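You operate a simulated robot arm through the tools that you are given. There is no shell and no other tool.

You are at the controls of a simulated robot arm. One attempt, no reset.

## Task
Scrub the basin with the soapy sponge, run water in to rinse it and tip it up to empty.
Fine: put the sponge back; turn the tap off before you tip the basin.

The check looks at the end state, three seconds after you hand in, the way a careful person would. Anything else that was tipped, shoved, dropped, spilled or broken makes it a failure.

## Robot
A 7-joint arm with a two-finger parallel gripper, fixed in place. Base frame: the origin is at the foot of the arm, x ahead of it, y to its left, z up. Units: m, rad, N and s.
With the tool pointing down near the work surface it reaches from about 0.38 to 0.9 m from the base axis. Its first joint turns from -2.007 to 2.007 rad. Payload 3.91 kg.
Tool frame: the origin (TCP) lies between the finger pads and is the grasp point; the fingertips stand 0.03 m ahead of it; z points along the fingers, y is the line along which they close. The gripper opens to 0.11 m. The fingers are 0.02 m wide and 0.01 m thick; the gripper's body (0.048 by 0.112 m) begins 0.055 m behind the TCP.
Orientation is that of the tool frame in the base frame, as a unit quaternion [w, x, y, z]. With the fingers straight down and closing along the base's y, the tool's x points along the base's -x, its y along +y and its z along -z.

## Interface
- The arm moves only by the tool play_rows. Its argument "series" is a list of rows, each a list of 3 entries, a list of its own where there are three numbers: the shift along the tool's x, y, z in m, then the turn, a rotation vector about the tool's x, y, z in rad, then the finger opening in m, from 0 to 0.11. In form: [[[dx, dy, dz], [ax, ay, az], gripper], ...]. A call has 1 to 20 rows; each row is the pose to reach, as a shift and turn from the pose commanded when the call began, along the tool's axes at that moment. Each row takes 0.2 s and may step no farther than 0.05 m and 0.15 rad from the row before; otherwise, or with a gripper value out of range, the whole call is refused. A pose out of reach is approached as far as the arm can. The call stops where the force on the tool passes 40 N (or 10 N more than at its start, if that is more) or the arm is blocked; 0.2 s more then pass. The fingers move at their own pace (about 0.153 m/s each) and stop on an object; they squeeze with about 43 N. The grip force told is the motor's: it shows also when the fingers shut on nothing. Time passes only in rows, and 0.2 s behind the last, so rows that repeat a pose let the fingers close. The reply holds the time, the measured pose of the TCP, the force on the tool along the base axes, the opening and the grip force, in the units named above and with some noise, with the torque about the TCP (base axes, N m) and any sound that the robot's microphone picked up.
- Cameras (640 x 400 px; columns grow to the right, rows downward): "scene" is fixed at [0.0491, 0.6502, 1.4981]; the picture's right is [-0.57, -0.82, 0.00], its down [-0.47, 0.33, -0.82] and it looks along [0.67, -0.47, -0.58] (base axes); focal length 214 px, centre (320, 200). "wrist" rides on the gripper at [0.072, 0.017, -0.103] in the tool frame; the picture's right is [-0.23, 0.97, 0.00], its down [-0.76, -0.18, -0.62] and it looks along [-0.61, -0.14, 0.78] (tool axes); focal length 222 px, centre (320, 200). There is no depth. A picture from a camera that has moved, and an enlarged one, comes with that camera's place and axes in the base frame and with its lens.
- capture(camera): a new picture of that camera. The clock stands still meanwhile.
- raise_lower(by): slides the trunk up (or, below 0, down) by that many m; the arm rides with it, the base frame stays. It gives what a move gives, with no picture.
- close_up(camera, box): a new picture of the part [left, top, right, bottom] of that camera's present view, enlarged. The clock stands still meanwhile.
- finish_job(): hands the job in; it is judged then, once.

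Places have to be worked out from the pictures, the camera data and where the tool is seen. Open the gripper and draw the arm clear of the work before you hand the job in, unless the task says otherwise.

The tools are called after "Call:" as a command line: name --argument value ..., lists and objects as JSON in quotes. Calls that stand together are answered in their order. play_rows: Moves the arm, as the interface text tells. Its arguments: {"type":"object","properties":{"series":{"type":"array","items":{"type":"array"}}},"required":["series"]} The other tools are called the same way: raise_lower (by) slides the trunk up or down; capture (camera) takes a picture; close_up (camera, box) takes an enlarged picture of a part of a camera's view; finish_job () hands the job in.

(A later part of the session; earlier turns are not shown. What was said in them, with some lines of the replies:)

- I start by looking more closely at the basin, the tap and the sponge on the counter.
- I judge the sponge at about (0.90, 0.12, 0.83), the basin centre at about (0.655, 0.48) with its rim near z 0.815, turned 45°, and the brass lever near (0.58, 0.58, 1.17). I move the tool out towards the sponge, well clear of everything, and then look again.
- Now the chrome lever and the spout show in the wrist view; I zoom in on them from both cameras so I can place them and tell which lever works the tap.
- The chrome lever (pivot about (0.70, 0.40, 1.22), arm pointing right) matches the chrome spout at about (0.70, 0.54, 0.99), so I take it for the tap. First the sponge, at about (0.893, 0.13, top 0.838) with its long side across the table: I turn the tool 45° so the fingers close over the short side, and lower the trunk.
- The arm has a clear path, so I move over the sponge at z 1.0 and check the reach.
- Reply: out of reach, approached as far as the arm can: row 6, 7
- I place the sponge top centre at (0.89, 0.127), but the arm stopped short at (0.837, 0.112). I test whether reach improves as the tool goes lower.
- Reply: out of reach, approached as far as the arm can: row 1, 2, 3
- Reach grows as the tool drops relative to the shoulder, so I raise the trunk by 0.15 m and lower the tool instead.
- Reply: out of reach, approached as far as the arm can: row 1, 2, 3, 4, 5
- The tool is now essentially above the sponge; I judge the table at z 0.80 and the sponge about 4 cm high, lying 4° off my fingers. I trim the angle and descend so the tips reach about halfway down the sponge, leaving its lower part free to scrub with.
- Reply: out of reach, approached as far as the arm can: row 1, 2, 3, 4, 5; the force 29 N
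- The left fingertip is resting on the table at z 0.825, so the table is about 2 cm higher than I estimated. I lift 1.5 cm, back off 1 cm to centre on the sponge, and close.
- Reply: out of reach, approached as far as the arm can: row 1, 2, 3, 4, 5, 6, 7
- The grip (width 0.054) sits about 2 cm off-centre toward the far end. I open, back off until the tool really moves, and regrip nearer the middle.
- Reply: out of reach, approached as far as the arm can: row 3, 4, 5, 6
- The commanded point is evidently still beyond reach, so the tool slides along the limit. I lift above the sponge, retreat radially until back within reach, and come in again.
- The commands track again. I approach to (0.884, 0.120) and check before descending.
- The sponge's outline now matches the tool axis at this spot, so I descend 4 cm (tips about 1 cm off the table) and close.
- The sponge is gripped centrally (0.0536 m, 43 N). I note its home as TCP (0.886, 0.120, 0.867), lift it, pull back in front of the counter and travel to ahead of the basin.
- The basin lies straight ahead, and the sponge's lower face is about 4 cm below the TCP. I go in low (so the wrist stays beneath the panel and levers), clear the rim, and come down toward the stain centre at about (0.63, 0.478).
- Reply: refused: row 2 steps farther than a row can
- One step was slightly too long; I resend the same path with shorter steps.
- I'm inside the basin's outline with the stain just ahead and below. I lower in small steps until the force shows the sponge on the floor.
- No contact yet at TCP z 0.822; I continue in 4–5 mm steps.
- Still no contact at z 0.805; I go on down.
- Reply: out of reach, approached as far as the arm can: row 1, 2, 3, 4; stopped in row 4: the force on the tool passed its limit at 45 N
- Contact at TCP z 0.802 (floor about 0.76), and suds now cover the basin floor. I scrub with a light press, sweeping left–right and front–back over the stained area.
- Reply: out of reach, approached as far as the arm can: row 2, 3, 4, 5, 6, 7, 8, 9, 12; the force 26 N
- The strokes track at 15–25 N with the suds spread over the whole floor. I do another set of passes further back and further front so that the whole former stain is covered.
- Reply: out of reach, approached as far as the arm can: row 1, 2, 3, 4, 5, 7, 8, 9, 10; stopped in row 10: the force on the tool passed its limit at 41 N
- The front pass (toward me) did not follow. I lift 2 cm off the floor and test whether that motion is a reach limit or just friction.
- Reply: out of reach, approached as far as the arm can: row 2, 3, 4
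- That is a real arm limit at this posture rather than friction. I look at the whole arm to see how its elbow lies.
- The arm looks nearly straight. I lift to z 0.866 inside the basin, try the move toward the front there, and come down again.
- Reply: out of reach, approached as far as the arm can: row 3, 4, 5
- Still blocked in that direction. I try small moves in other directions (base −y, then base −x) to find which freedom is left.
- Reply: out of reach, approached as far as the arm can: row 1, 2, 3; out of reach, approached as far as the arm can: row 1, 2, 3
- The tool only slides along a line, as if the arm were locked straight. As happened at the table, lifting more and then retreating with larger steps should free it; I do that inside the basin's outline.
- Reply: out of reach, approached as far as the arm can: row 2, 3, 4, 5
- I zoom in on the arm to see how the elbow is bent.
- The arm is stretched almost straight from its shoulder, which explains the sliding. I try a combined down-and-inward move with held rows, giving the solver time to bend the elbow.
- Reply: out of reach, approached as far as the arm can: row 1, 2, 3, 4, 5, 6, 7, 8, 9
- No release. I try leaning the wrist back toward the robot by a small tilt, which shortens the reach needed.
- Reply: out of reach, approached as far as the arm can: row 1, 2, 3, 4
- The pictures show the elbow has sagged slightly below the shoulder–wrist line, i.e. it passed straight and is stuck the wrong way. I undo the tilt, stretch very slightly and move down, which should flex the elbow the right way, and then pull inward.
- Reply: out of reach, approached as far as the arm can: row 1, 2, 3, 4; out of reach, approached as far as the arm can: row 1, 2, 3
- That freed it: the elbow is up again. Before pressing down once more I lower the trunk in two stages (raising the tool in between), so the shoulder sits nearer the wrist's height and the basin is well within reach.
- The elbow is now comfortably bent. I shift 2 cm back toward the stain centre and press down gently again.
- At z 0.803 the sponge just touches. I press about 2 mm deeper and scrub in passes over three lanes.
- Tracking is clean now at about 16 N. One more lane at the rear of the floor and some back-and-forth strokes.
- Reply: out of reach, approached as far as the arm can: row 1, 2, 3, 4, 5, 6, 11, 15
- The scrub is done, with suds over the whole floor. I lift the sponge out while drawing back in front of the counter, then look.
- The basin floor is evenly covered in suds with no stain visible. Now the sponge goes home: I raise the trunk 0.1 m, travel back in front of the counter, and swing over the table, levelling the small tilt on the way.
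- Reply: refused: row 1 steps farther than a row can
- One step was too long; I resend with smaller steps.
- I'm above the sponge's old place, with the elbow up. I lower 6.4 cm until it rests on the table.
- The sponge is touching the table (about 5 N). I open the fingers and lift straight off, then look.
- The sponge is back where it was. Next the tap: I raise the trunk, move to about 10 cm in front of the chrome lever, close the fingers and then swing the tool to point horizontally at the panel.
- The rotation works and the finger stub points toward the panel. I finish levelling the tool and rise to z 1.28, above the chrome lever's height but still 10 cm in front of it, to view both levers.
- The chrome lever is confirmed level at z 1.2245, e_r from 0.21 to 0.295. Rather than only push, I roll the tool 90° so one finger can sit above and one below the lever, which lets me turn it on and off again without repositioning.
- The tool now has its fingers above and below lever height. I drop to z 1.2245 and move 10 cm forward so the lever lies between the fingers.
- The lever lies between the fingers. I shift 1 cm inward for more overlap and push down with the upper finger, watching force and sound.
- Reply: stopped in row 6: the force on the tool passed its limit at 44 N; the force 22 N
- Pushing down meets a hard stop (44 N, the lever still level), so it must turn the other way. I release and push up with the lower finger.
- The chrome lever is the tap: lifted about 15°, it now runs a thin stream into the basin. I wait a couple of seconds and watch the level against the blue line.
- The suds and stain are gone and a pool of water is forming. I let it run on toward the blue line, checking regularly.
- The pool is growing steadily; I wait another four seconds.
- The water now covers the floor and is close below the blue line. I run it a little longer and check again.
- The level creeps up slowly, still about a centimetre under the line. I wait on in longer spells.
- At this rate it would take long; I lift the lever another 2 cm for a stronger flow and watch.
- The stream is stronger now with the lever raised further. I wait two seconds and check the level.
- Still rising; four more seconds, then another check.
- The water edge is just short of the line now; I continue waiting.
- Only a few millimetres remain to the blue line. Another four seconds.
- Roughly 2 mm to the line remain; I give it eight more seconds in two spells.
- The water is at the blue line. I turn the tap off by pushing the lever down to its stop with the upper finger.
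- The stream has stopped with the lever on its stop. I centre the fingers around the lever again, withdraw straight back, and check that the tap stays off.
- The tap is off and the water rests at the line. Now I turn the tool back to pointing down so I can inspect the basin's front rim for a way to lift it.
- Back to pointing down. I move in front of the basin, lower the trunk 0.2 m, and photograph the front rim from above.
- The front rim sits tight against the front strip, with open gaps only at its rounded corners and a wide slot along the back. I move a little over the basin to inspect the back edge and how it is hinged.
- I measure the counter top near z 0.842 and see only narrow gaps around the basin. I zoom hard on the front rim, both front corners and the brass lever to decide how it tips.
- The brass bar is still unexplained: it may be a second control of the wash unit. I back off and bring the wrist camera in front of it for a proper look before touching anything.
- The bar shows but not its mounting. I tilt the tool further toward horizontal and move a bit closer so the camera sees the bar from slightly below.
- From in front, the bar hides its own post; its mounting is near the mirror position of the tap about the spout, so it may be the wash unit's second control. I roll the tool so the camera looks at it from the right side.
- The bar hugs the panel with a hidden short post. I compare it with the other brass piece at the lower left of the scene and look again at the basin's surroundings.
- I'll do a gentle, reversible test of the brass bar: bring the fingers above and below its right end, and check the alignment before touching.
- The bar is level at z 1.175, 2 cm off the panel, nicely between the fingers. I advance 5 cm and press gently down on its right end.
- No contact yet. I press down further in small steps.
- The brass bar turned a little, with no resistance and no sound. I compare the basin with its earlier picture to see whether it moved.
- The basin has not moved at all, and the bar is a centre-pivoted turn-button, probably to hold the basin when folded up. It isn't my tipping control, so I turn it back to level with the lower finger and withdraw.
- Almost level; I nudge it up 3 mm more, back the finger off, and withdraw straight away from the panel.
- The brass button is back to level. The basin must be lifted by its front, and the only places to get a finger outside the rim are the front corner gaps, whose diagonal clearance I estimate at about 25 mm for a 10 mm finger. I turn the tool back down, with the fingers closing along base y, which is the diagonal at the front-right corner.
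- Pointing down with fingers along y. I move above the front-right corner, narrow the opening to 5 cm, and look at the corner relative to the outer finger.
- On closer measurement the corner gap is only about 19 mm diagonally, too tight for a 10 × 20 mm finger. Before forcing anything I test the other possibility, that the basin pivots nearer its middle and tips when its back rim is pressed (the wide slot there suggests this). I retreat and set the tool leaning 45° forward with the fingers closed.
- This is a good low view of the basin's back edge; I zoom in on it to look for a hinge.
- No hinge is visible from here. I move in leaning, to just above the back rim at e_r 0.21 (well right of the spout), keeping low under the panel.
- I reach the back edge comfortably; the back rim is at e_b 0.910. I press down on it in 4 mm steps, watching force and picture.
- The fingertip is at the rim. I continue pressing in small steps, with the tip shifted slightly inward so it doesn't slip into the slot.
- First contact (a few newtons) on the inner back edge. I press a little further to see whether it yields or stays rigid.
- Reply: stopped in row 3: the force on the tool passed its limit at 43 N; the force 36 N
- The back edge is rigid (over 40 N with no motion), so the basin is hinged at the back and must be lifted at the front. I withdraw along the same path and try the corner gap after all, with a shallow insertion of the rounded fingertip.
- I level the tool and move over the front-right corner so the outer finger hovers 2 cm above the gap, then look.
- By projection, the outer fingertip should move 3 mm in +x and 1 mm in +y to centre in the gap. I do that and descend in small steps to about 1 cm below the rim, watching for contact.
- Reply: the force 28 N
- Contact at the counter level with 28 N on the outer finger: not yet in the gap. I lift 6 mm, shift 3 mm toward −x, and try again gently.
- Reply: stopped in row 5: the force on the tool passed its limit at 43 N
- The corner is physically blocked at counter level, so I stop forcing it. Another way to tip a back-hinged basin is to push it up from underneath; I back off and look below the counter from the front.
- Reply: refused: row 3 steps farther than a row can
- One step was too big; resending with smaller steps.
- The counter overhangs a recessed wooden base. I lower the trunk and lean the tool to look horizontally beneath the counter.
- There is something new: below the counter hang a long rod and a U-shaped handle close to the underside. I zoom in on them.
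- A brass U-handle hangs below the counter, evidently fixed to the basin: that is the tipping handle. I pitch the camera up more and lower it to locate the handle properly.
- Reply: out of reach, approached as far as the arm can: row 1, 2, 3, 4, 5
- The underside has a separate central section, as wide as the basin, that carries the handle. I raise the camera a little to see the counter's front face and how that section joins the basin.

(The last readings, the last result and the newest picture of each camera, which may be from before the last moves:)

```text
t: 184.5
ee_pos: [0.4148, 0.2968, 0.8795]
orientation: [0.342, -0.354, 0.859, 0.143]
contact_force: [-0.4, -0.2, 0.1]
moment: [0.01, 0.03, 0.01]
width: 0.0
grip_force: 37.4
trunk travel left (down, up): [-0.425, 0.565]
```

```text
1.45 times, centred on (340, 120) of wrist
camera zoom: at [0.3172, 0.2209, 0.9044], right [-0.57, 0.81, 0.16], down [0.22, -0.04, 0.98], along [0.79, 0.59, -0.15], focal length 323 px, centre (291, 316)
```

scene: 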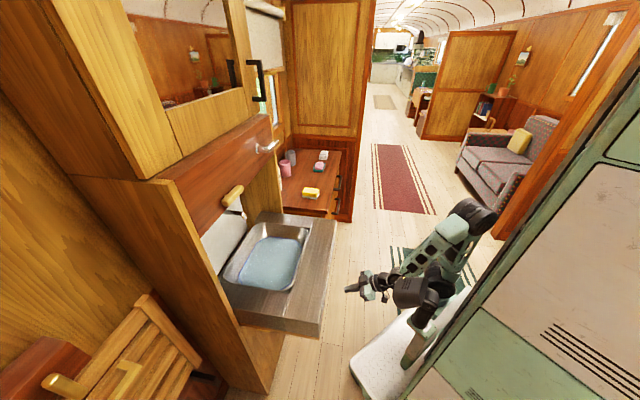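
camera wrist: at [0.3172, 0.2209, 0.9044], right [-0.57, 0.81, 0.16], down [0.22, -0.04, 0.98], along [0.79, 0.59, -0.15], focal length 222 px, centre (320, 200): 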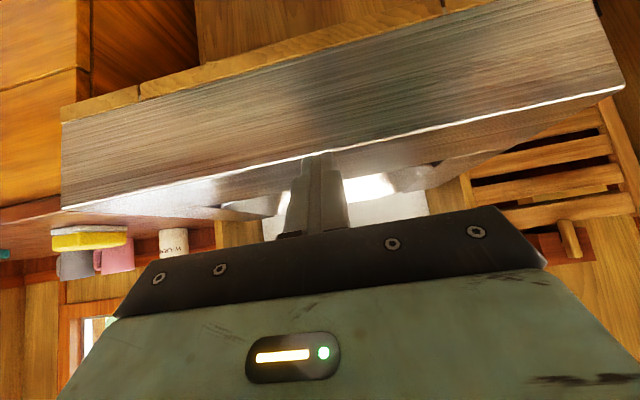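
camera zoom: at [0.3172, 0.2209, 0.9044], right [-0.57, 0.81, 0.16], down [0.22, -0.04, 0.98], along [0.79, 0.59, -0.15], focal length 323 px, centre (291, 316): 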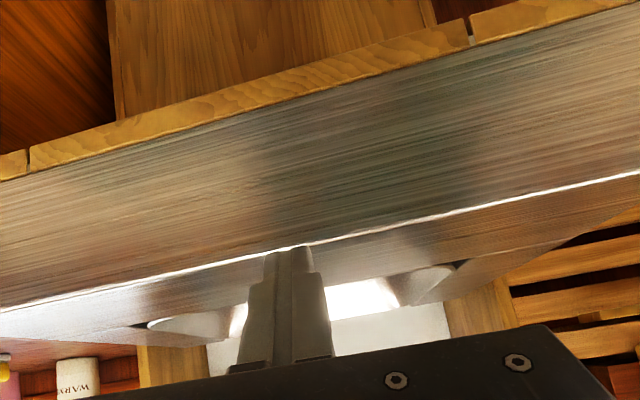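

The front face is one continuous steel piece, and the wooden base's central section carries the U-handle, which I triangulate at e_b 0.625, e_r 0.03–0.19, z 0.691. I go below the counter in front of it, level the tool and roll it so the fingers can pass above and below the bar.

Call:
raise_lower --by -0.2

Call:
play_rows --series '[[[-0.0123, -0.027, 0.0117], [0, 0, 0], 0.0], [[-0.0123, -0.027, 0.0117], [0, -0.14, 0], 0.0], [[-0.0123, -0.027, 0.0117], [0, -0.28, 0], 0.0], [[-0.0123, -0.027, 0.0117], [0, -0.42, 0], 0.0], [[-0.0123, -0.027, 0.0117], [0, -0.56, 0], 0.0], [[-0.0123, -0.027, 0.0117], [0, -0.7, 0], 0.0], [[-0.0123, -0.027, 0.0117], [0, -0.81, 0], 0.0], [[-0.0123, -0.027, 0.0117], [0, -0.81, 0], 0.0]]'

Call:
capture --camera "wrist"

```text
t: 186.6
ee_pos: [0.4153, 0.2969, 0.6789]
orientation: [0.341, -0.354, 0.859, 0.143]
contact_force: [-0.5, 0.3, 0.8]
moment: [-0.01, -0.01, 0.01]
width: 0.0001
grip_force: 37.5
trunk travel left (down, up): [-0.225, 0.765]
```

```text
t: 188.4
ee_pos: [0.4483, 0.2934, 0.6812]
orientation: [0.653, -0.269, 0.654, 0.271]
contact_force: [-0.3, 0.1, 0.0]
moment: [-0.01, 0.04, -0.03]
width: 0.0001
grip_force: 37.7
out of reach, approached as far as the arm can: row 7, 8
trunk travel left (down, up): [-0.225, 0.765]
```

```text
taken
camera wrist: at [0.3632, 0.2319, 0.607], right [-0.69, 0.69, 0.23], down [-0.31, -0.57, 0.76], along [0.66, 0.45, 0.61], focal length 222 px, centre (320, 200)
```

wrist: 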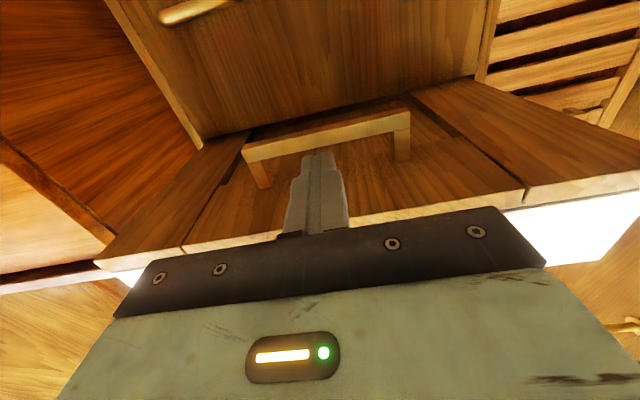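

The view confirms the handle bar near e_b 0.63, z 0.693. Simplest is to push it up from below with the closed fingers as a bar across its middle; I lower to z 0.655 and slide in under it.

Call:
play_rows --series '[[[0.026, 0, 0], [0, 0, 0], 0.0], [[0.026, 0, 0.04], [0, 0, 0], 0.0], [[0.026, 0, 0.08], [0, 0, 0], 0.0], [[0.026, 0, 0.11], [0, 0, 0], 0.0], [[0.026, 0, 0.11], [0, 0, 0], 0.0]]'

Call:
capture --camera "wrist"

Call:
close_up --camera "wrist" --box '[220, 60, 440, 240]'

```text
t: 189.6
ee_pos: [0.5255, 0.3711, 0.6526]
orientation: [0.652, -0.27, 0.655, 0.271]
contact_force: [0.0, -0.5, 0.3]
moment: [-0.02, 0.0, 0.04]
width: 0.0001
grip_force: 37.5
trunk travel left (down, up): [-0.225, 0.765]
```

```text
taken
camera wrist: at [0.4413, 0.3096, 0.5798], right [-0.69, 0.69, 0.23], down [-0.31, -0.57, 0.76], along [0.66, 0.45, 0.6], focal length 222 px, centre (320, 200)
```

wrist: 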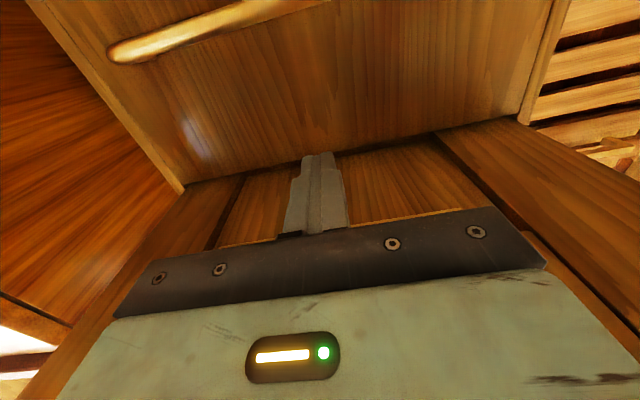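

```text
2.22 times, centred on (330, 150) of wrist
camera zoom: at [0.4413, 0.3096, 0.5798], right [-0.69, 0.69, 0.23], down [-0.31, -0.57, 0.76], along [0.66, 0.45, 0.6], focal length 494 px, centre (298, 311)
```

zoom: 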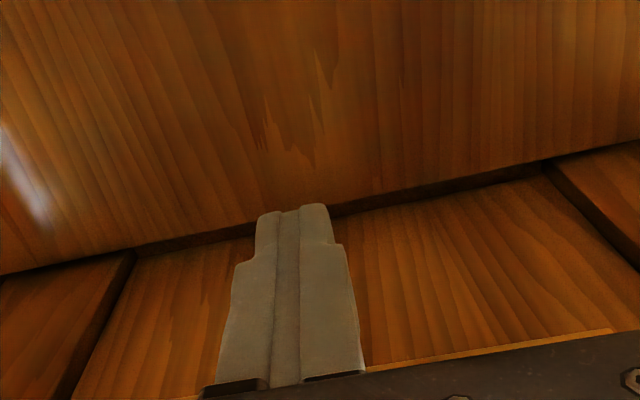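

The fingers are under the bar (its lower edge just shows at the hand's rim). I push up in small steps, watching the force.

Call:
play_rows --series '[[[-0.012, 0, 0], [0, 0, 0], 0.0], [[-0.02, 0, 0], [0, 0, 0], 0.0], [[-0.026, 0, 0], [0, 0, 0], 0.0], [[-0.032, 0, 0], [0, 0, 0], 0.0], [[-0.038, 0, 0], [0, 0, 0], 0.0]]'

Call:
close_up --camera "scene" --box '[200, 190, 350, 340]'

```text
t: 190.8
ee_pos: [0.5269, 0.3708, 0.6922]
orientation: [0.652, -0.27, 0.655, 0.271]
contact_force: [-6.9, -6.5, -14.9]
moment: [0.08, -0.26, 0.02]
width: 0.0
grip_force: 37.5
trunk travel left (down, up): [-0.225, 0.765]
```

```text
2.67 times, centred on (275, 265) of scene
camera zoom: at [0.0491, 0.6502, 1.4981], right [-0.57, -0.82, 0.0], down [-0.47, 0.33, -0.82], along [0.67, -0.47, -0.58], focal length 572 px, centre (440, 27)
```

zoom: 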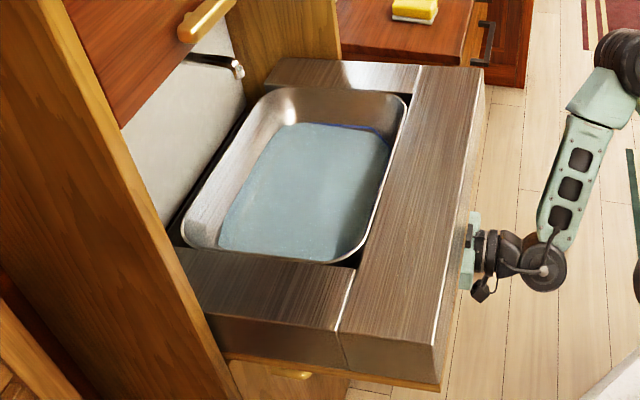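

The basin has begun to tilt: the water has shifted toward the back, with only 15 N of push. I look from the wrist and zoom in before going on.

Call:
capture --camera "wrist"

Call:
close_up --camera "scene" --box '[220, 215, 310, 305]'

```text
taken
camera wrist: at [0.4415, 0.3096, 0.6187], right [-0.69, 0.69, 0.23], down [-0.31, -0.57, 0.76], along [0.66, 0.45, 0.6], focal length 222 px, centre (320, 200)
```

wrist: 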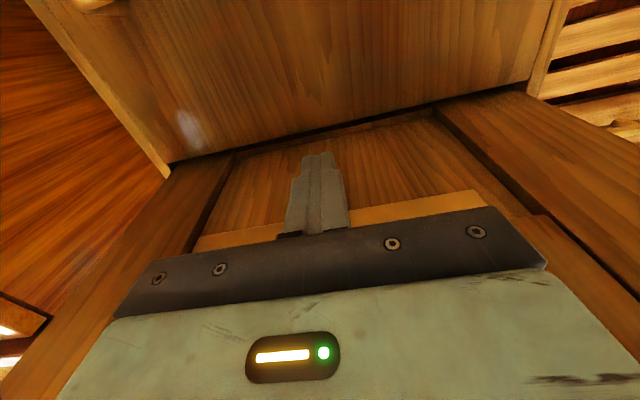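

```text
4.44 times, centred on (265, 260) of scene
camera zoom: at [0.0491, 0.6502, 1.4981], right [-0.57, -0.82, 0.0], down [-0.47, 0.33, -0.82], along [0.67, -0.47, -0.58], focal length 953 px, centre (564, -67)
```

zoom: 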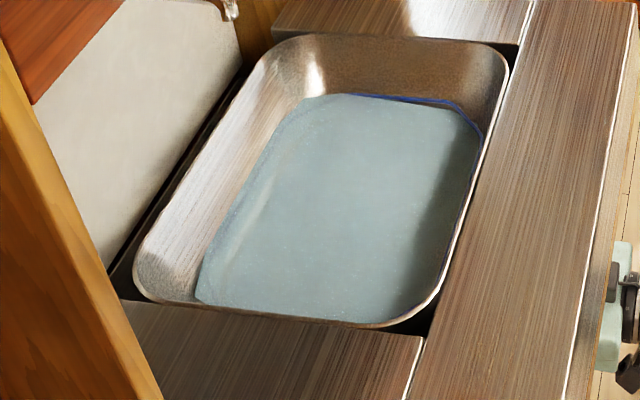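

The central board moves up inside a fixed frame together with the basin. I keep pushing up along the arc, a few millimetres at a time.

Call:
play_rows --series '[[[-0.008, 0, -0.003], [0, 0, 0], 0.0], [[-0.016, 0, -0.006], [0, 0, 0], 0.0], [[-0.024, 0, -0.009], [0, 0, 0], 0.0], [[-0.032, 0, -0.012], [0, 0, 0], 0.0]]'

Call:
close_up --camera "scene" --box '[200, 190, 350, 340]'

Call:
capture --camera "wrist"

```text
t: 191.8
ee_pos: [0.518, 0.3626, 0.7238]
orientation: [0.653, -0.269, 0.655, 0.27]
contact_force: [2.3, 3.7, -8.5]
moment: [-0.05, -0.06, -0.03]
width: 0.0
grip_force: 37.9
trunk travel left (down, up): [-0.225, 0.765]
```

```text
2.67 times, centred on (275, 265) of scene
camera zoom: at [0.0491, 0.6502, 1.4981], right [-0.57, -0.82, 0.0], down [-0.47, 0.33, -0.82], along [0.67, -0.47, -0.58], focal length 572 px, centre (440, 27)
```

zoom: 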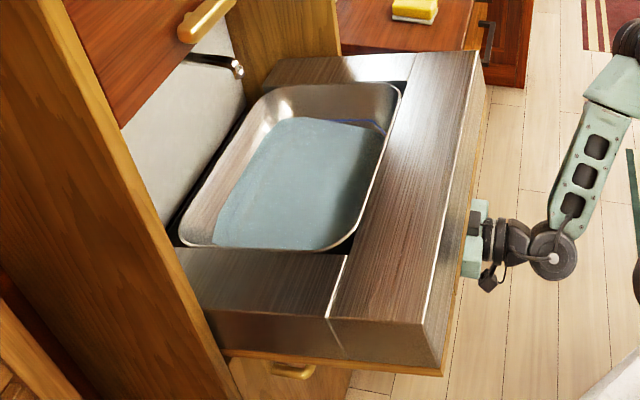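

```text
taken
camera wrist: at [0.4342, 0.3015, 0.6508], right [-0.69, 0.69, 0.23], down [-0.31, -0.57, 0.76], along [0.66, 0.45, 0.6], focal length 222 px, centre (320, 200)
```

wrist: 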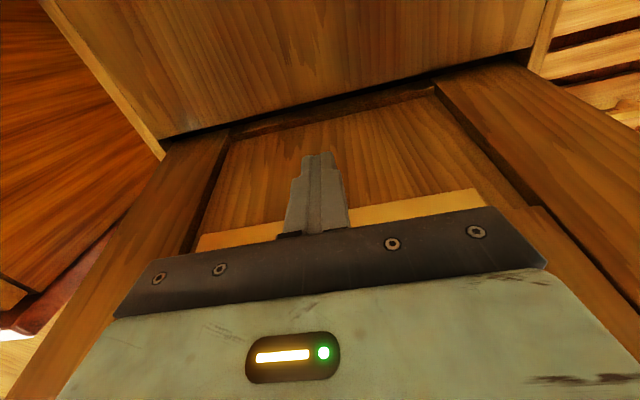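

Now it is clear: the whole counter top with the basin is one tip-up unit hinged at the back, and this is its handle. I continue lifting along the arc in small rows.

Call:
play_rows --series '[[[-0.012, 0, -0.008], [0, 0, 0], 0.0], [[-0.025, 0, -0.016], [0, 0, 0], 0.0], [[-0.041, 0, -0.018], [0, 0, 0], 0.0], [[-0.057, 0, -0.019], [0, 0, 0], 0.0], [[-0.071, 0, -0.02], [0, 0, 0], 0.0], [[-0.084, 0, -0.02], [0, 0, 0], 0.0]]'

Call:
capture --camera "scene"

Call:
close_up --camera "scene" --box '[200, 170, 370, 340]'

Call:
capture --camera "wrist"

```text
t: 193.2
ee_pos: [0.5042, 0.3482, 0.8066]
orientation: [0.652, -0.269, 0.655, 0.271]
contact_force: [4.0, 7.1, -10.5]
moment: [-0.17, 0.07, 0.09]
width: 0.0
grip_force: 37.5
trunk travel left (down, up): [-0.225, 0.765]
```

```text
taken
```

scene: 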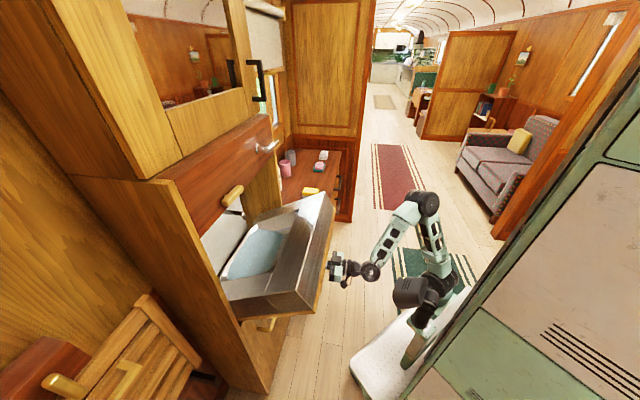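

```text
2.35 times, centred on (285, 255) of scene
camera zoom: at [0.0491, 0.6502, 1.4981], right [-0.57, -0.82, 0.0], down [-0.47, 0.33, -0.82], along [0.67, -0.47, -0.58], focal length 505 px, centre (402, 71)
```

zoom: 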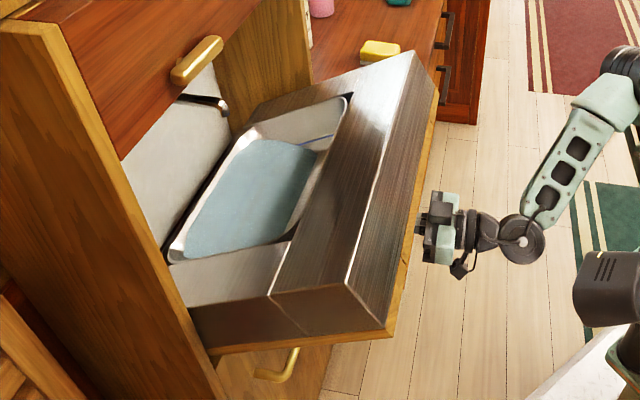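

```text
taken
camera wrist: at [0.4195, 0.2874, 0.7354], right [-0.69, 0.69, 0.23], down [-0.31, -0.57, 0.76], along [0.66, 0.45, 0.6], focal length 222 px, centre (320, 200)
```

wrist: 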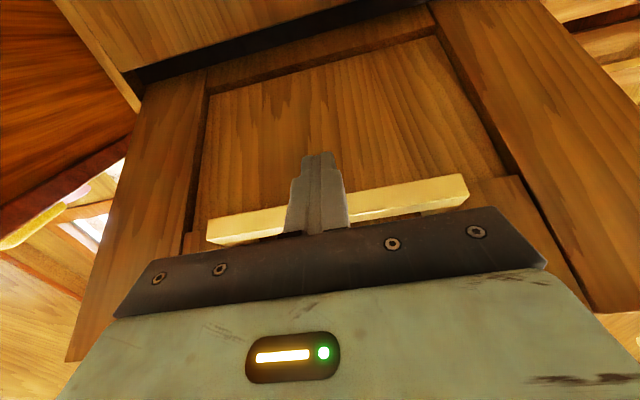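

The unit is tipped about 25° and follows nicely at about 11 N. From the two bar positions I fit the hinge near e_b 0.91, z 0.837, and continue along that arc to about 45°.

Call:
play_rows --series '[[[-0.013, 0, -0.006], [0, 0, 0], 0.0], [[-0.026, 0, -0.011], [0, 0, 0], 0.0], [[-0.04, 0, -0.01], [0, 0, 0], 0.0], [[-0.053, 0, -0.009], [0, 0, 0], 0.0], [[-0.067, 0, -0.007], [0, 0, 0], 0.0], [[-0.08, 0, -0.005], [0, 0, 0], 0.0], [[-0.093, 0, -0.001], [0, 0, 0], 0.0], [[-0.106, 0, 0.002], [0, 0, 0], 0.0]]'

Call:
close_up --camera "scene" --box '[180, 130, 370, 340]'

Call:
capture --camera "wrist"

```text
t: 193.6
ee_pos: [0.5037, 0.3467, 0.8115]
orientation: [0.651, -0.27, 0.656, 0.271]
contact_force: [0.6, -0.4, -3.1]
moment: [-0.04, 0.0, -0.01]
width: 0.0
grip_force: 38.3
trunk travel left (down, up): [-0.225, 0.765]
stopped in row 1: the force on the tool passed its limit at 57 N (the readings are from after the stop); the commanded pose is now the measured one
```

```text
1.90 times, centred on (275, 235) of scene
camera zoom: at [0.0491, 0.6502, 1.4981], right [-0.57, -0.82, 0.0], down [-0.47, 0.33, -0.82], along [0.67, -0.47, -0.58], focal length 408 px, centre (406, 133)
```

zoom: 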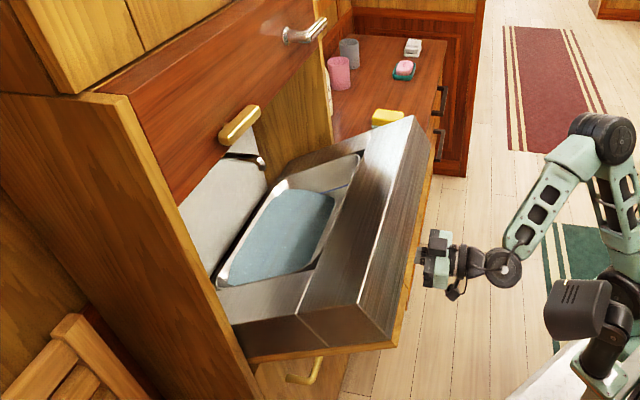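

```text
taken
camera wrist: at [0.4186, 0.2857, 0.7398], right [-0.69, 0.69, 0.23], down [-0.31, -0.57, 0.76], along [0.66, 0.45, 0.6], focal length 222 px, centre (320, 200)
```

wrist: 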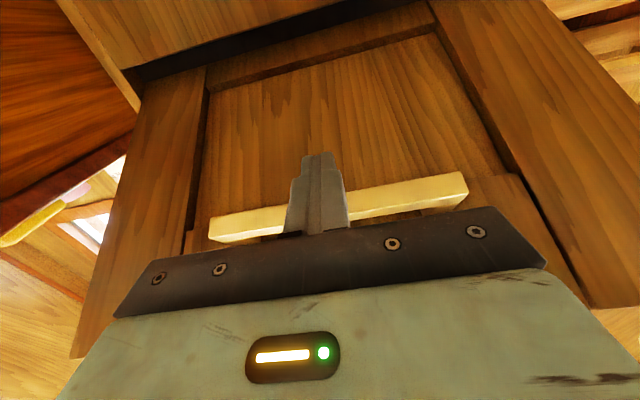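

A brief force spike stopped the move, probably the unit bouncing on the fingers; it now rests lightly (3 N). I go on more slowly, about 5 mm per row.

Call:
play_rows --series '[[[-0.004, 0, -0.002], [0, 0, 0], 0.0], [[-0.009, 0, -0.004], [0, 0, 0], 0.0], [[-0.014, 0, -0.006], [0, 0, 0], 0.0], [[-0.019, 0, -0.008], [0, 0, 0], 0.0], [[-0.024, 0, -0.009], [0, 0, 0], 0.0], [[-0.03, 0, -0.009], [0, 0, 0], 0.0], [[-0.036, 0, -0.009], [0, 0, 0], 0.0], [[-0.042, 0, -0.009], [0, 0, 0], 0.0], [[-0.048, 0, -0.008], [0, 0, 0], 0.0]]'

Call:
close_up --camera "scene" --box '[180, 130, 370, 340]'

```text
t: 195.6
ee_pos: [0.4984, 0.3413, 0.8595]
orientation: [0.651, -0.27, 0.655, 0.271]
contact_force: [3.6, 4.7, -11.1]
moment: [-0.22, 0.21, -0.02]
width: 0.0
grip_force: 37.6
trunk travel left (down, up): [-0.225, 0.765]
```

```text
1.90 times, centred on (275, 235) of scene
camera zoom: at [0.0491, 0.6502, 1.4981], right [-0.57, -0.82, 0.0], down [-0.47, 0.33, -0.82], along [0.67, -0.47, -0.58], focal length 408 px, centre (406, 133)
```

zoom: 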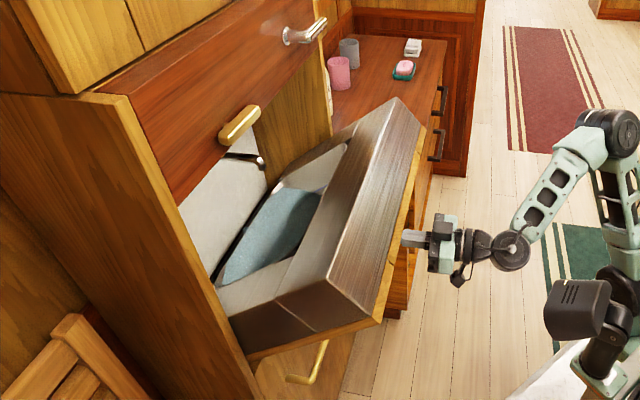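

About 35° now, steady at 11 N. On to about 50° at the same slow pace.

Call:
play_rows --series '[[[-0.006, 0, 0.001], [0, 0, 0], 0.0], [[-0.012, 0, 0.002], [0, 0, 0], 0.0], [[-0.018, 0, 0.003], [0, 0, 0], 0.0], [[-0.024, 0, 0.004], [0, 0, 0], 0.0], [[-0.03, 0, 0.005], [0, 0, 0], 0.0], [[-0.036, 0, 0.006], [0, 0, 0], 0.0], [[-0.042, 0, 0.008], [0, 0, 0], 0.0], [[-0.048, 0, 0.009], [0, 0, 0], 0.0], [[-0.054, 0, 0.011], [0, 0, 0], 0.0], [[-0.06, 0, 0.013], [0, 0, 0], 0.0], [[-0.066, 0, 0.015], [0, 0, 0], 0.0], [[-0.072, 0, 0.018], [0, 0, 0], 0.0], [[-0.079, 0, 0.021], [0, 0, 0], 0.0]]'

Call:
close_up --camera "scene" --box '[180, 130, 370, 340]'

Call:
capture --camera "wrist"

```text
t: 198.4
ee_pos: [0.5132, 0.3559, 0.9383]
orientation: [0.651, -0.27, 0.656, 0.271]
contact_force: [-3.3, -2.8, -6.6]
moment: [-0.08, 0.1, 0.03]
width: 0.0
grip_force: 37.1
trunk travel left (down, up): [-0.225, 0.765]
```

```text
1.90 times, centred on (275, 235) of scene
camera zoom: at [0.0491, 0.6502, 1.4981], right [-0.57, -0.82, 0.0], down [-0.47, 0.33, -0.82], along [0.67, -0.47, -0.58], focal length 408 px, centre (406, 133)
```

zoom: 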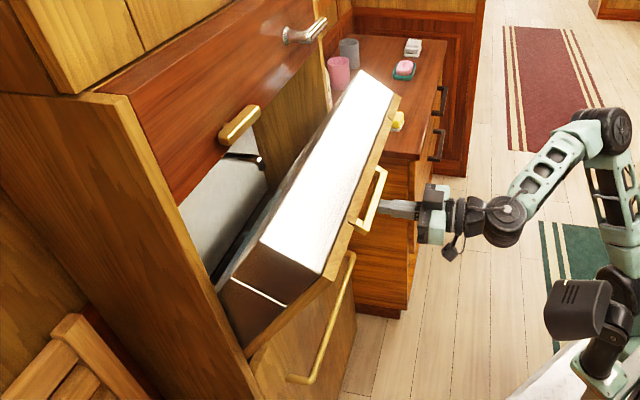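

```text
taken
camera wrist: at [0.4284, 0.2951, 0.8667], right [-0.69, 0.69, 0.23], down [-0.31, -0.57, 0.76], along [0.66, 0.45, 0.6], focal length 222 px, centre (320, 200)
```

wrist: 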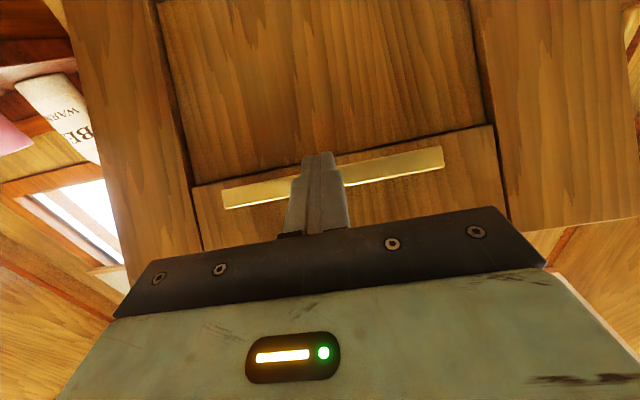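

About 52°, with the water presumably pouring down the back. I go on carefully to about 64°, stopping short of the brass button.

Call:
play_rows --series '[[[-0.006, 0, 0.006], [0, 0, 0], 0.0], [[-0.012, 0, 0.01], [0, 0, 0], 0.0], [[-0.018, 0, 0.013], [0, 0, 0], 0.0], [[-0.024, 0, 0.016], [0, 0, 0], 0.0], [[-0.03, 0, 0.019], [0, 0, 0], 0.0], [[-0.036, 0, 0.022], [0, 0, 0], 0.0], [[-0.042, 0, 0.026], [0, 0, 0], 0.0], [[-0.048, 0, 0.03], [0, 0, 0], 0.0], [[-0.054, 0, 0.034], [0, 0, 0], 0.0], [[-0.06, 0, 0.038], [0, 0, 0], 0.0], [[-0.066, 0, 0.042], [0, 0, 0], 0.0]]'

Call:
close_up --camera "scene" --box '[180, 130, 370, 340]'

Call:
close_up --camera "scene" --box '[210, 160, 310, 290]'

```text
t: 200.8
ee_pos: [0.5436, 0.3856, 1.0052]
orientation: [0.651, -0.27, 0.656, 0.271]
contact_force: [-3.2, -2.3, -3.9]
moment: [-0.06, 0.08, 0.01]
width: 0.0002
grip_force: 37.2
trunk travel left (down, up): [-0.225, 0.765]
```

```text
1.90 times, centred on (275, 235) of scene
camera zoom: at [0.0491, 0.6502, 1.4981], right [-0.57, -0.82, 0.0], down [-0.47, 0.33, -0.82], along [0.67, -0.47, -0.58], focal length 408 px, centre (406, 133)
```

zoom: 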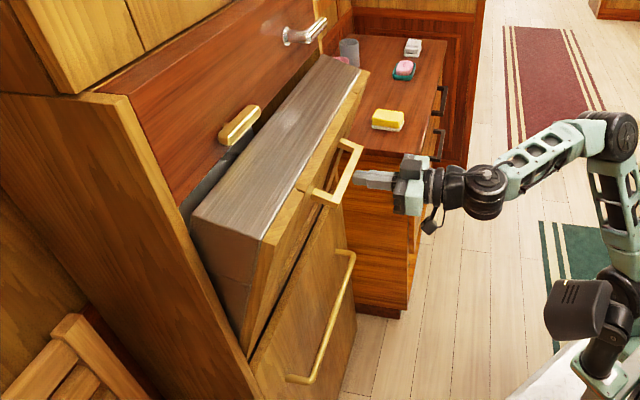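

```text
3.08 times, centred on (260, 225) of scene
camera zoom: at [0.0491, 0.6502, 1.4981], right [-0.57, -0.82, 0.0], down [-0.47, 0.33, -0.82], along [0.67, -0.47, -0.58], focal length 660 px, centre (505, 123)
```

zoom: 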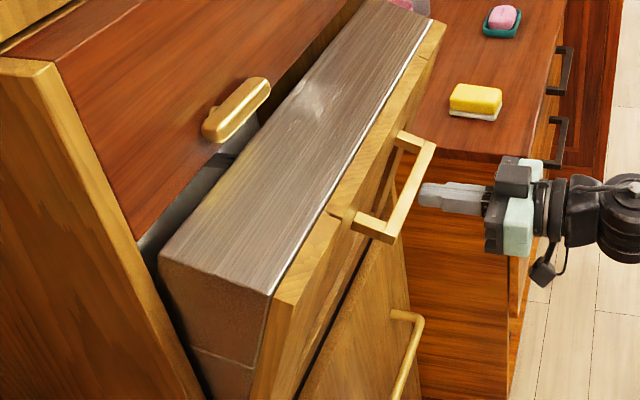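

The unit is at about 72° and swings up toward a recess just below the panel, where the brass turn-button is evidently its catch. Leaving it tipped up and held is what the task literally asks, so I slide the fingertips forward under the bar until they meet the unit's underside and push it fully up.

Call:
play_rows --series '[[[0.002, 0, 0.01], [0, 0, 0], 0.0], [[0.002, 0, 0.02], [0, 0, 0], 0.0], [[0.002, 0, 0.03], [0, 0, 0], 0.0], [[0.002, 0, 0.038], [0, 0, 0], 0.0], [[0.002, 0, 0.046], [0, 0, 0], 0.0], [[0.0, 0, 0.054], [0, 0, 0], 0.0], [[-0.002, 0, 0.062], [0, 0, 0], 0.0]]'

Call:
close_up --camera "scene" --box '[210, 160, 310, 290]'

Call:
capture --camera "wrist"

```text
t: 202.4
ee_pos: [0.5871, 0.4307, 1.0048]
orientation: [0.651, -0.27, 0.656, 0.271]
contact_force: [-2.3, -2.4, -6.0]
moment: [0.05, -0.13, 0.01]
width: 0.0003
grip_force: 37.7
trunk travel left (down, up): [-0.225, 0.765]
```

```text
3.08 times, centred on (260, 225) of scene
camera zoom: at [0.0491, 0.6502, 1.4981], right [-0.57, -0.82, 0.0], down [-0.47, 0.33, -0.82], along [0.67, -0.47, -0.58], focal length 660 px, centre (505, 123)
```

zoom: 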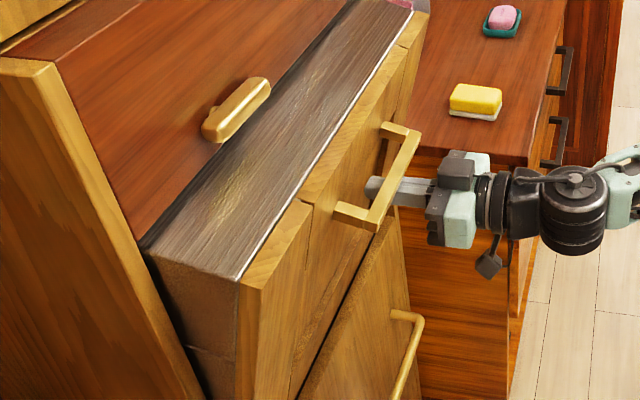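

```text
taken
camera wrist: at [0.5025, 0.3688, 0.9335], right [-0.69, 0.69, 0.23], down [-0.31, -0.56, 0.77], along [0.66, 0.45, 0.6], focal length 222 px, centre (320, 200)
```

wrist: 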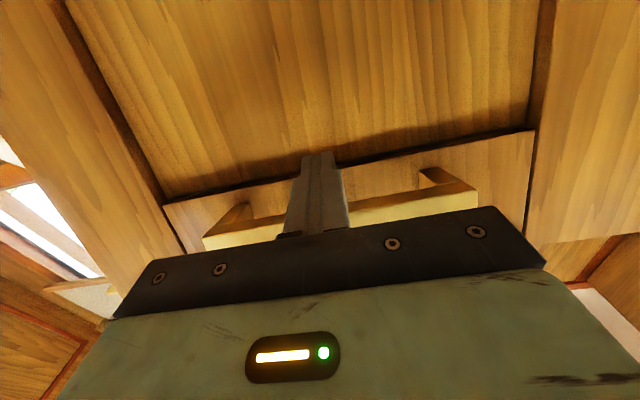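

About 80° now; the unit's front edge is passing just under the panel. I push on slowly until it meets its stop.

Call:
play_rows --series '[[[-0.001, 0, 0.007], [0, 0, 0], 0.0], [[-0.002, 0, 0.014], [0, 0, 0], 0.0], [[-0.003, 0, 0.021], [0, 0, 0], 0.0], [[-0.004, 0, 0.028], [0, 0, 0], 0.0], [[-0.005, 0, 0.035], [0, 0, 0], 0.0]]'

Call:
close_up --camera "scene" --box '[210, 160, 310, 290]'

Call:
capture --camera "wrist"

```text
t: 203.6
ee_pos: [0.6107, 0.454, 1.011]
orientation: [0.651, -0.269, 0.656, 0.271]
contact_force: [-1.6, -0.4, 2.6]
moment: [-0.08, 0.11, -0.08]
width: 0.0003
grip_force: 37.8
trunk travel left (down, up): [-0.225, 0.765]
```

```text
3.08 times, centred on (260, 225) of scene
camera zoom: at [0.0491, 0.6502, 1.4981], right [-0.57, -0.82, 0.0], down [-0.47, 0.33, -0.82], along [0.67, -0.47, -0.58], focal length 660 px, centre (505, 123)
```

zoom: 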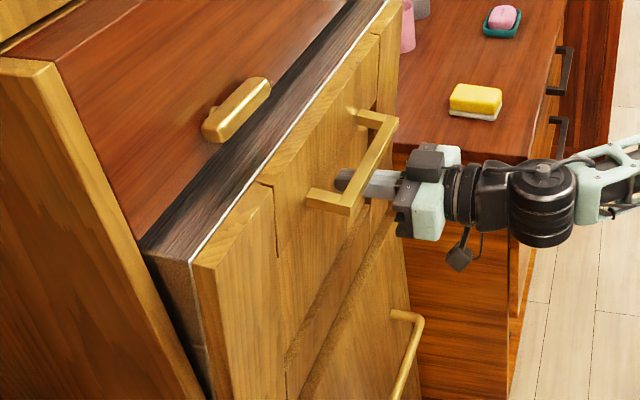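

```text
taken
camera wrist: at [0.527, 0.3932, 0.9394], right [-0.69, 0.69, 0.23], down [-0.31, -0.57, 0.76], along [0.66, 0.45, 0.6], focal length 222 px, centre (320, 200)
```

wrist: 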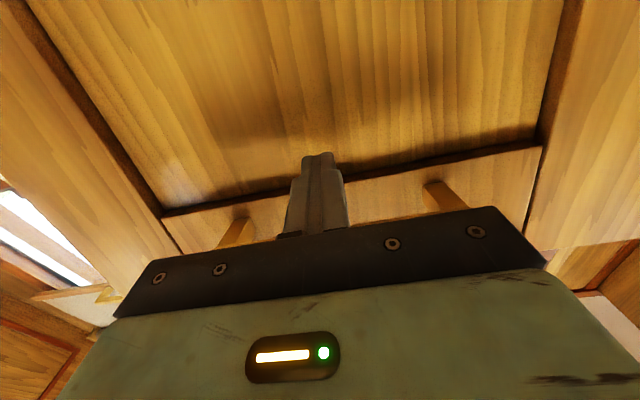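

Nearly folded. I keep pushing in 5 mm rows.

Call:
play_rows --series '[[[-0.001, 0, 0.006], [0, 0, 0], 0.0], [[-0.002, 0, 0.012], [0, 0, 0], 0.0], [[-0.003, 0, 0.018], [0, 0, 0], 0.0], [[-0.004, 0, 0.024], [0, 0, 0], 0.0], [[-0.004, 0, 0.028], [0, 0, 0], 0.0]]'

Call:
close_up --camera "scene" --box '[210, 160, 310, 290]'

Call:
capture --camera "wrist"

```text
t: 204.8
ee_pos: [0.6326, 0.474, 1.0155]
orientation: [0.651, -0.269, 0.655, 0.271]
contact_force: [-6.6, -6.5, 4.1]
moment: [0.2, -0.17, 0.05]
width: 0.0
grip_force: 38.2
trunk travel left (down, up): [-0.225, 0.765]
```

```text
3.08 times, centred on (260, 225) of scene
camera zoom: at [0.0491, 0.6502, 1.4981], right [-0.57, -0.82, 0.0], down [-0.47, 0.33, -0.82], along [0.67, -0.47, -0.58], focal length 660 px, centre (505, 123)
```

zoom: 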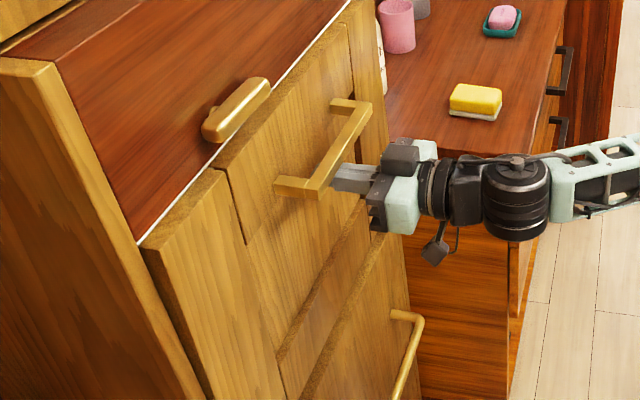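

```text
taken
camera wrist: at [0.5475, 0.4127, 0.9429], right [-0.69, 0.69, 0.23], down [-0.31, -0.57, 0.76], along [0.66, 0.45, 0.6], focal length 222 px, centre (320, 200)
```

wrist: 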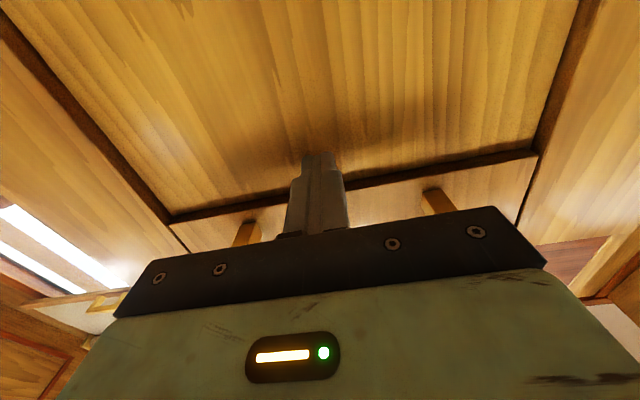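

It has folded up flush beneath the panel, with 9 N at the fingertips. I press a little more to find the end stop.

Call:
play_rows --series '[[[0, 0, 0.003], [0, 0, 0], 0.0], [[0, 0, 0.006], [0, 0, 0], 0.0], [[0, 0, 0.009], [0, 0, 0], 0.0]]'

Call:
close_up --camera "scene" --box '[210, 160, 310, 290]'

```text
t: 205.6
ee_pos: [0.6371, 0.4802, 1.0146]
orientation: [0.651, -0.269, 0.656, 0.271]
contact_force: [-11.7, -14.5, 9.9]
moment: [0.95, -0.89, -0.03]
width: 0.0002
grip_force: 37.8
trunk travel left (down, up): [-0.225, 0.765]
```

```text
3.08 times, centred on (260, 225) of scene
camera zoom: at [0.0491, 0.6502, 1.4981], right [-0.57, -0.82, 0.0], down [-0.47, 0.33, -0.82], along [0.67, -0.47, -0.58], focal length 660 px, centre (505, 123)
```

zoom: 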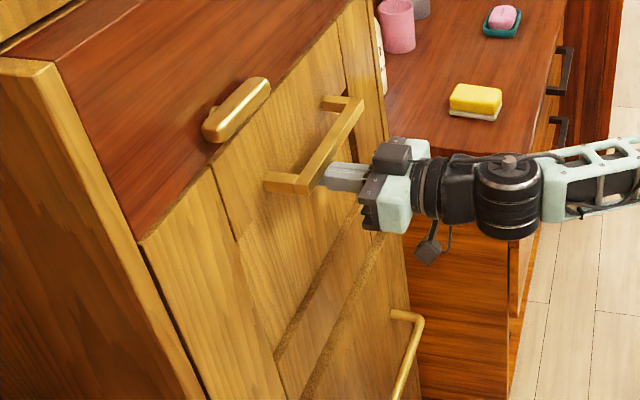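

Flush with the panel, about 18 N on the stop. Now I slide the pressing fingertips along the face to the left, passing below the handle, toward the brass button.

Call:
play_rows --series '[[[0.002, 0.0, -0.003], [0, 0, 0], 0.0], [[0.004, 0.02, -0.003], [0, 0, 0], 0.0], [[0.004, 0.04, -0.003], [0, 0, 0], 0.0], [[0.004, 0.06, -0.003], [0, 0, 0], 0.0], [[0.004, 0.08, -0.003], [0, 0, 0], 0.0]]'

Call:
close_up --camera "scene" --box '[210, 160, 310, 290]'

Call:
capture --camera "wrist"

```text
t: 206.8
ee_pos: [0.5799, 0.536, 1.0107]
orientation: [0.651, -0.269, 0.656, 0.27]
contact_force: [0.2, 0.3, 0.1]
moment: [-0.06, -0.02, 0.01]
width: 0.0
grip_force: 37.8
trunk travel left (down, up): [-0.225, 0.765]
```

```text
3.08 times, centred on (260, 225) of scene
camera zoom: at [0.0491, 0.6502, 1.4981], right [-0.57, -0.82, 0.0], down [-0.47, 0.33, -0.82], along [0.67, -0.47, -0.58], focal length 660 px, centre (505, 123)
```

zoom: 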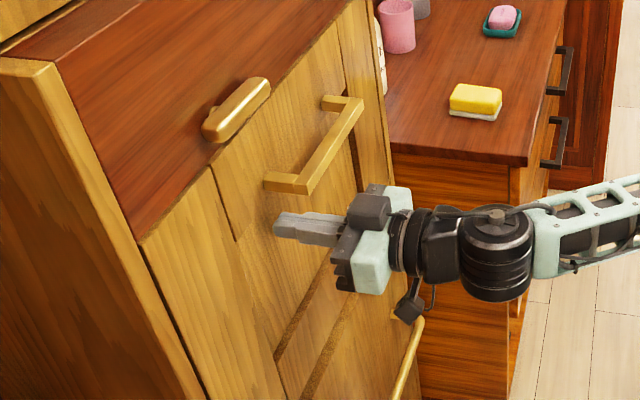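

```text
taken
camera wrist: at [0.4956, 0.4746, 0.9389], right [-0.69, 0.69, 0.23], down [-0.31, -0.57, 0.76], along [0.66, 0.45, 0.6], focal length 222 px, centre (320, 200)
```

wrist: 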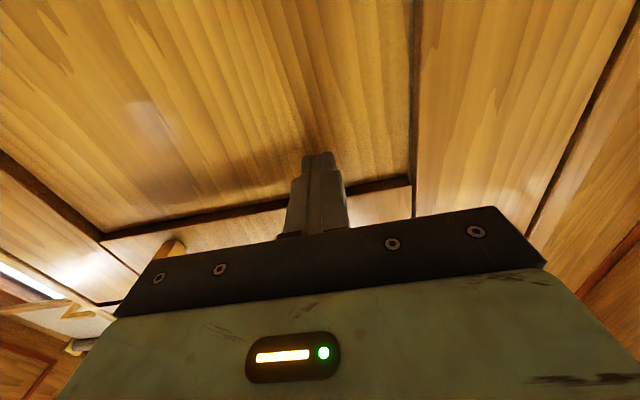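

Interesting: no contact force now, yet the unit stays up. I back off half a centimetre and check whether it holds by itself.

Call:
play_rows --series '[[[0, 0, -0.003], [0, 0, 0], 0.0], [[0, 0, -0.006], [0, 0, 0], 0.0], [[0, 0, -0.008], [0, 0, 0], 0.0], [[0, 0, -0.008], [0, 0, 0], 0.0], [[0, 0, -0.008], [0, 0, 0], 0.0]]'

Call:
close_up --camera "scene" --box '[210, 160, 310, 290]'

```text
t: 208.0
ee_pos: [0.5744, 0.53, 1.0111]
orientation: [0.65, -0.27, 0.656, 0.272]
contact_force: [-0.2, -0.1, 0.7]
moment: [-0.02, 0.02, 0.02]
width: 0.0
grip_force: 37.9
trunk travel left (down, up): [-0.225, 0.765]
```

```text
3.08 times, centred on (260, 225) of scene
camera zoom: at [0.0491, 0.6502, 1.4981], right [-0.57, -0.82, 0.0], down [-0.47, 0.33, -0.82], along [0.67, -0.47, -0.58], focal length 660 px, centre (505, 123)
```

zoom: 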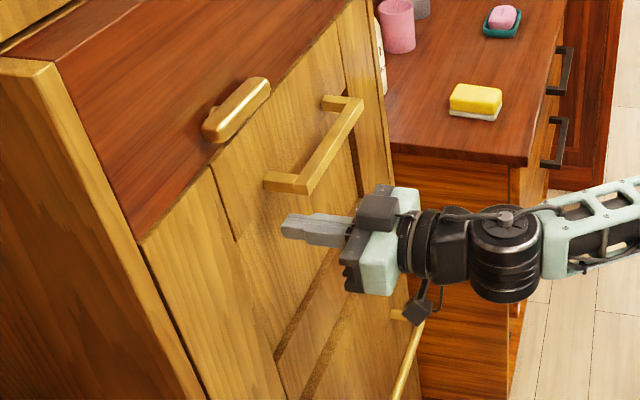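

The unit stands by itself without my touching it. I wait three seconds to make sure it doesn't creep.

Call:
play_rows --series '[[[0, 0, -0.01], [0, 0, 0], 0.0], [[0, 0, -0.02], [0, 0, 0], 0.0], [[0, 0, -0.02], [0, 0, 0], 0.0], [[0, 0, -0.02], [0, 0, 0], 0.0], [[0, 0, -0.02], [0, 0, 0], 0.0], [[0, 0, -0.02], [0, 0, 0], 0.0], [[0, 0, -0.02], [0, 0, 0], 0.0], [[0, 0, -0.02], [0, 0, 0], 0.0], [[0, 0, -0.02], [0, 0, 0], 0.0], [[0, 0, -0.02], [0, 0, 0], 0.0], [[0, 0, -0.02], [0, 0, 0], 0.0], [[0, 0, -0.02], [0, 0, 0], 0.0], [[0, 0, -0.02], [0, 0, 0], 0.0], [[0, 0, -0.02], [0, 0, 0], 0.0], [[0, 0, -0.02], [0, 0, 0], 0.0]]'

Call:
close_up --camera "scene" --box '[210, 160, 310, 290]'

Call:
capture --camera "scene"

```text
t: 211.2
ee_pos: [0.5598, 0.5169, 1.0111]
orientation: [0.651, -0.269, 0.656, 0.271]
contact_force: [-0.2, 0.9, -0.3]
moment: [0.02, -0.01, 0.04]
width: 0.0
grip_force: 37.8
trunk travel left (down, up): [-0.225, 0.765]
```

```text
3.08 times, centred on (260, 225) of scene
camera zoom: at [0.0491, 0.6502, 1.4981], right [-0.57, -0.82, 0.0], down [-0.47, 0.33, -0.82], along [0.67, -0.47, -0.58], focal length 660 px, centre (505, 123)
```

zoom: 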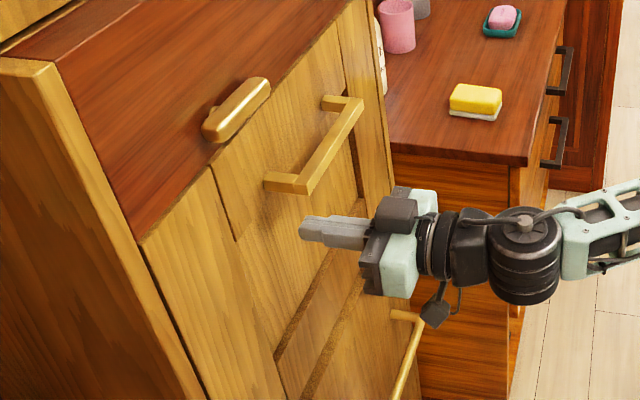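

```text
taken
```

scene: 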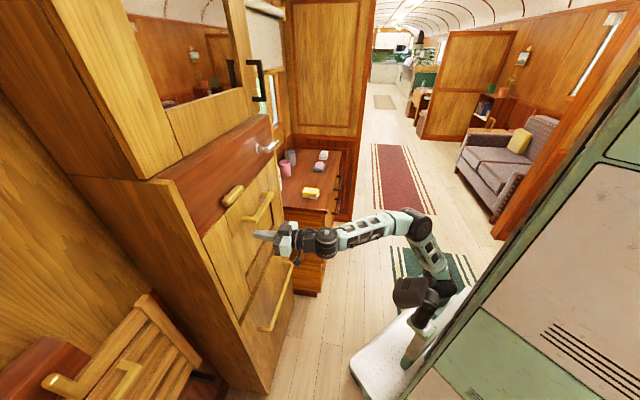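

It holds steady on its own: tipped fully up, emptied, tap lever level and sponge in place. I withdraw the arm straight back, open the gripper and take a last look.

Call:
play_rows --series '[[[0, 0, -0.04], [0, 0, 0], 0.0], [[0, 0, -0.08], [0, 0, 0], 0.0], [[0, -0.01, -0.12], [0, 0, 0], 0.02], [[0, -0.02, -0.16], [0, 0, 0], 0.05], [[0, -0.03, -0.2], [0, 0, 0], 0.08], [[0, -0.04, -0.23], [0, 0, 0], 0.11], [[0, -0.04, -0.23], [0, 0, 0], 0.11]]'

Call:
capture --camera "scene"

Call:
close_up --camera "scene" --box '[180, 130, 370, 340]'

Call:
capture --camera "wrist"

```text
t: 212.8
ee_pos: [0.4268, 0.3244, 1.0105]
orientation: [0.651, -0.27, 0.655, 0.271]
contact_force: [-0.1, 0.4, -0.4]
moment: [-0.03, 0.0, -0.01]
width: 0.11
grip_force: 0.0
trunk travel left (down, up): [-0.225, 0.765]
```

```text
taken
```

scene: 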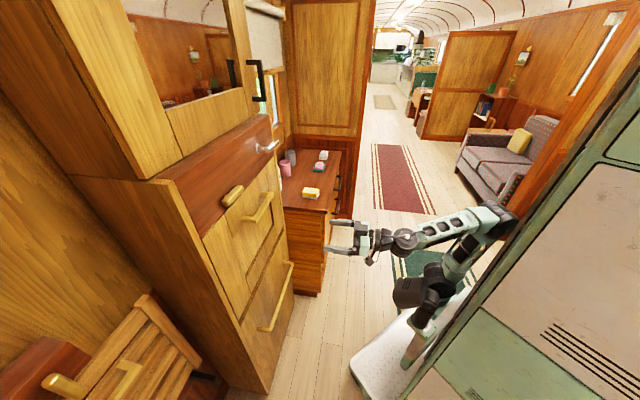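

```text
1.90 times, centred on (275, 235) of scene
camera zoom: at [0.0491, 0.6502, 1.4981], right [-0.57, -0.82, 0.0], down [-0.47, 0.33, -0.82], along [0.67, -0.47, -0.58], focal length 408 px, centre (406, 133)
```

zoom: 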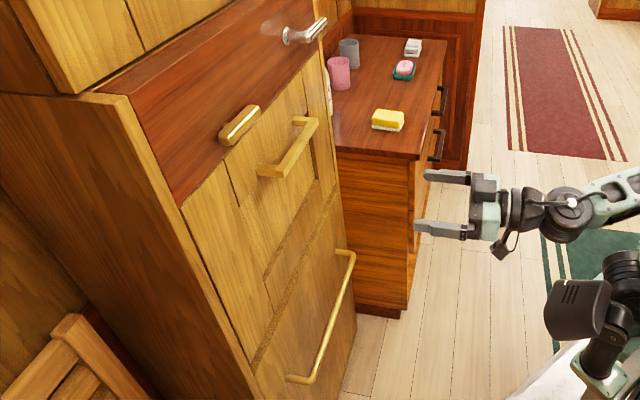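

```text
taken
camera wrist: at [0.3415, 0.2632, 0.9397], right [-0.69, 0.69, 0.23], down [-0.31, -0.57, 0.76], along [0.66, 0.45, 0.6], focal length 222 px, centre (320, 200)
```

wrist: 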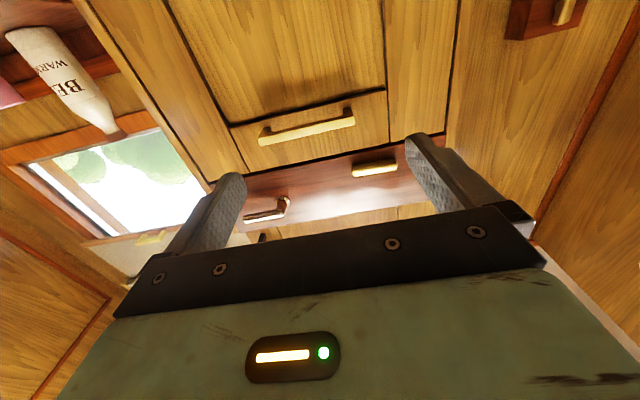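

The wash unit is folded up flush and standing on its own. The tap is off, the sponge is back on the table, nothing else was moved, and the arm is clear with the gripper open. I hand the job in.

Call:
finish_job

```text
The job is handed in.
```

The basin is scrubbed, rinsed and tipped up, and I've handed the job in. I couldn't see inside it once it was up, so I haven't confirmed by eye that every drop is out. It did go all the way to vertical, with its open side against the wall.

- **Scrub:** I worked the soapy sponge over most of the basin floor. The rearmost strip was at the limit of the arm's reach, so it got fewer passes. The sponge is back where it was on the table.
- **Rinse:** I ran water in up to the blue line. The stain and suds had gone by the time the first water pooled. The chrome lever, which is the tap, was back on its stop with no flow before I tipped anything.
- **Tip:** The basin is part of a fold-up counter with a U-shaped handle underneath. I pushed it up until it was flush below the panel. It stayed there by itself for at least three seconds with nothing touching it.
- **Brass turn-button:** While working out how the basin tips, I turned the brass button on the panel about 30° and turned it back to roughly level. It looks like the catch for the folded-up counter. I didn't use it, because the counter stands without it.

I left the counter folded up rather than lowering it again. The arm is clear and the gripper is open.
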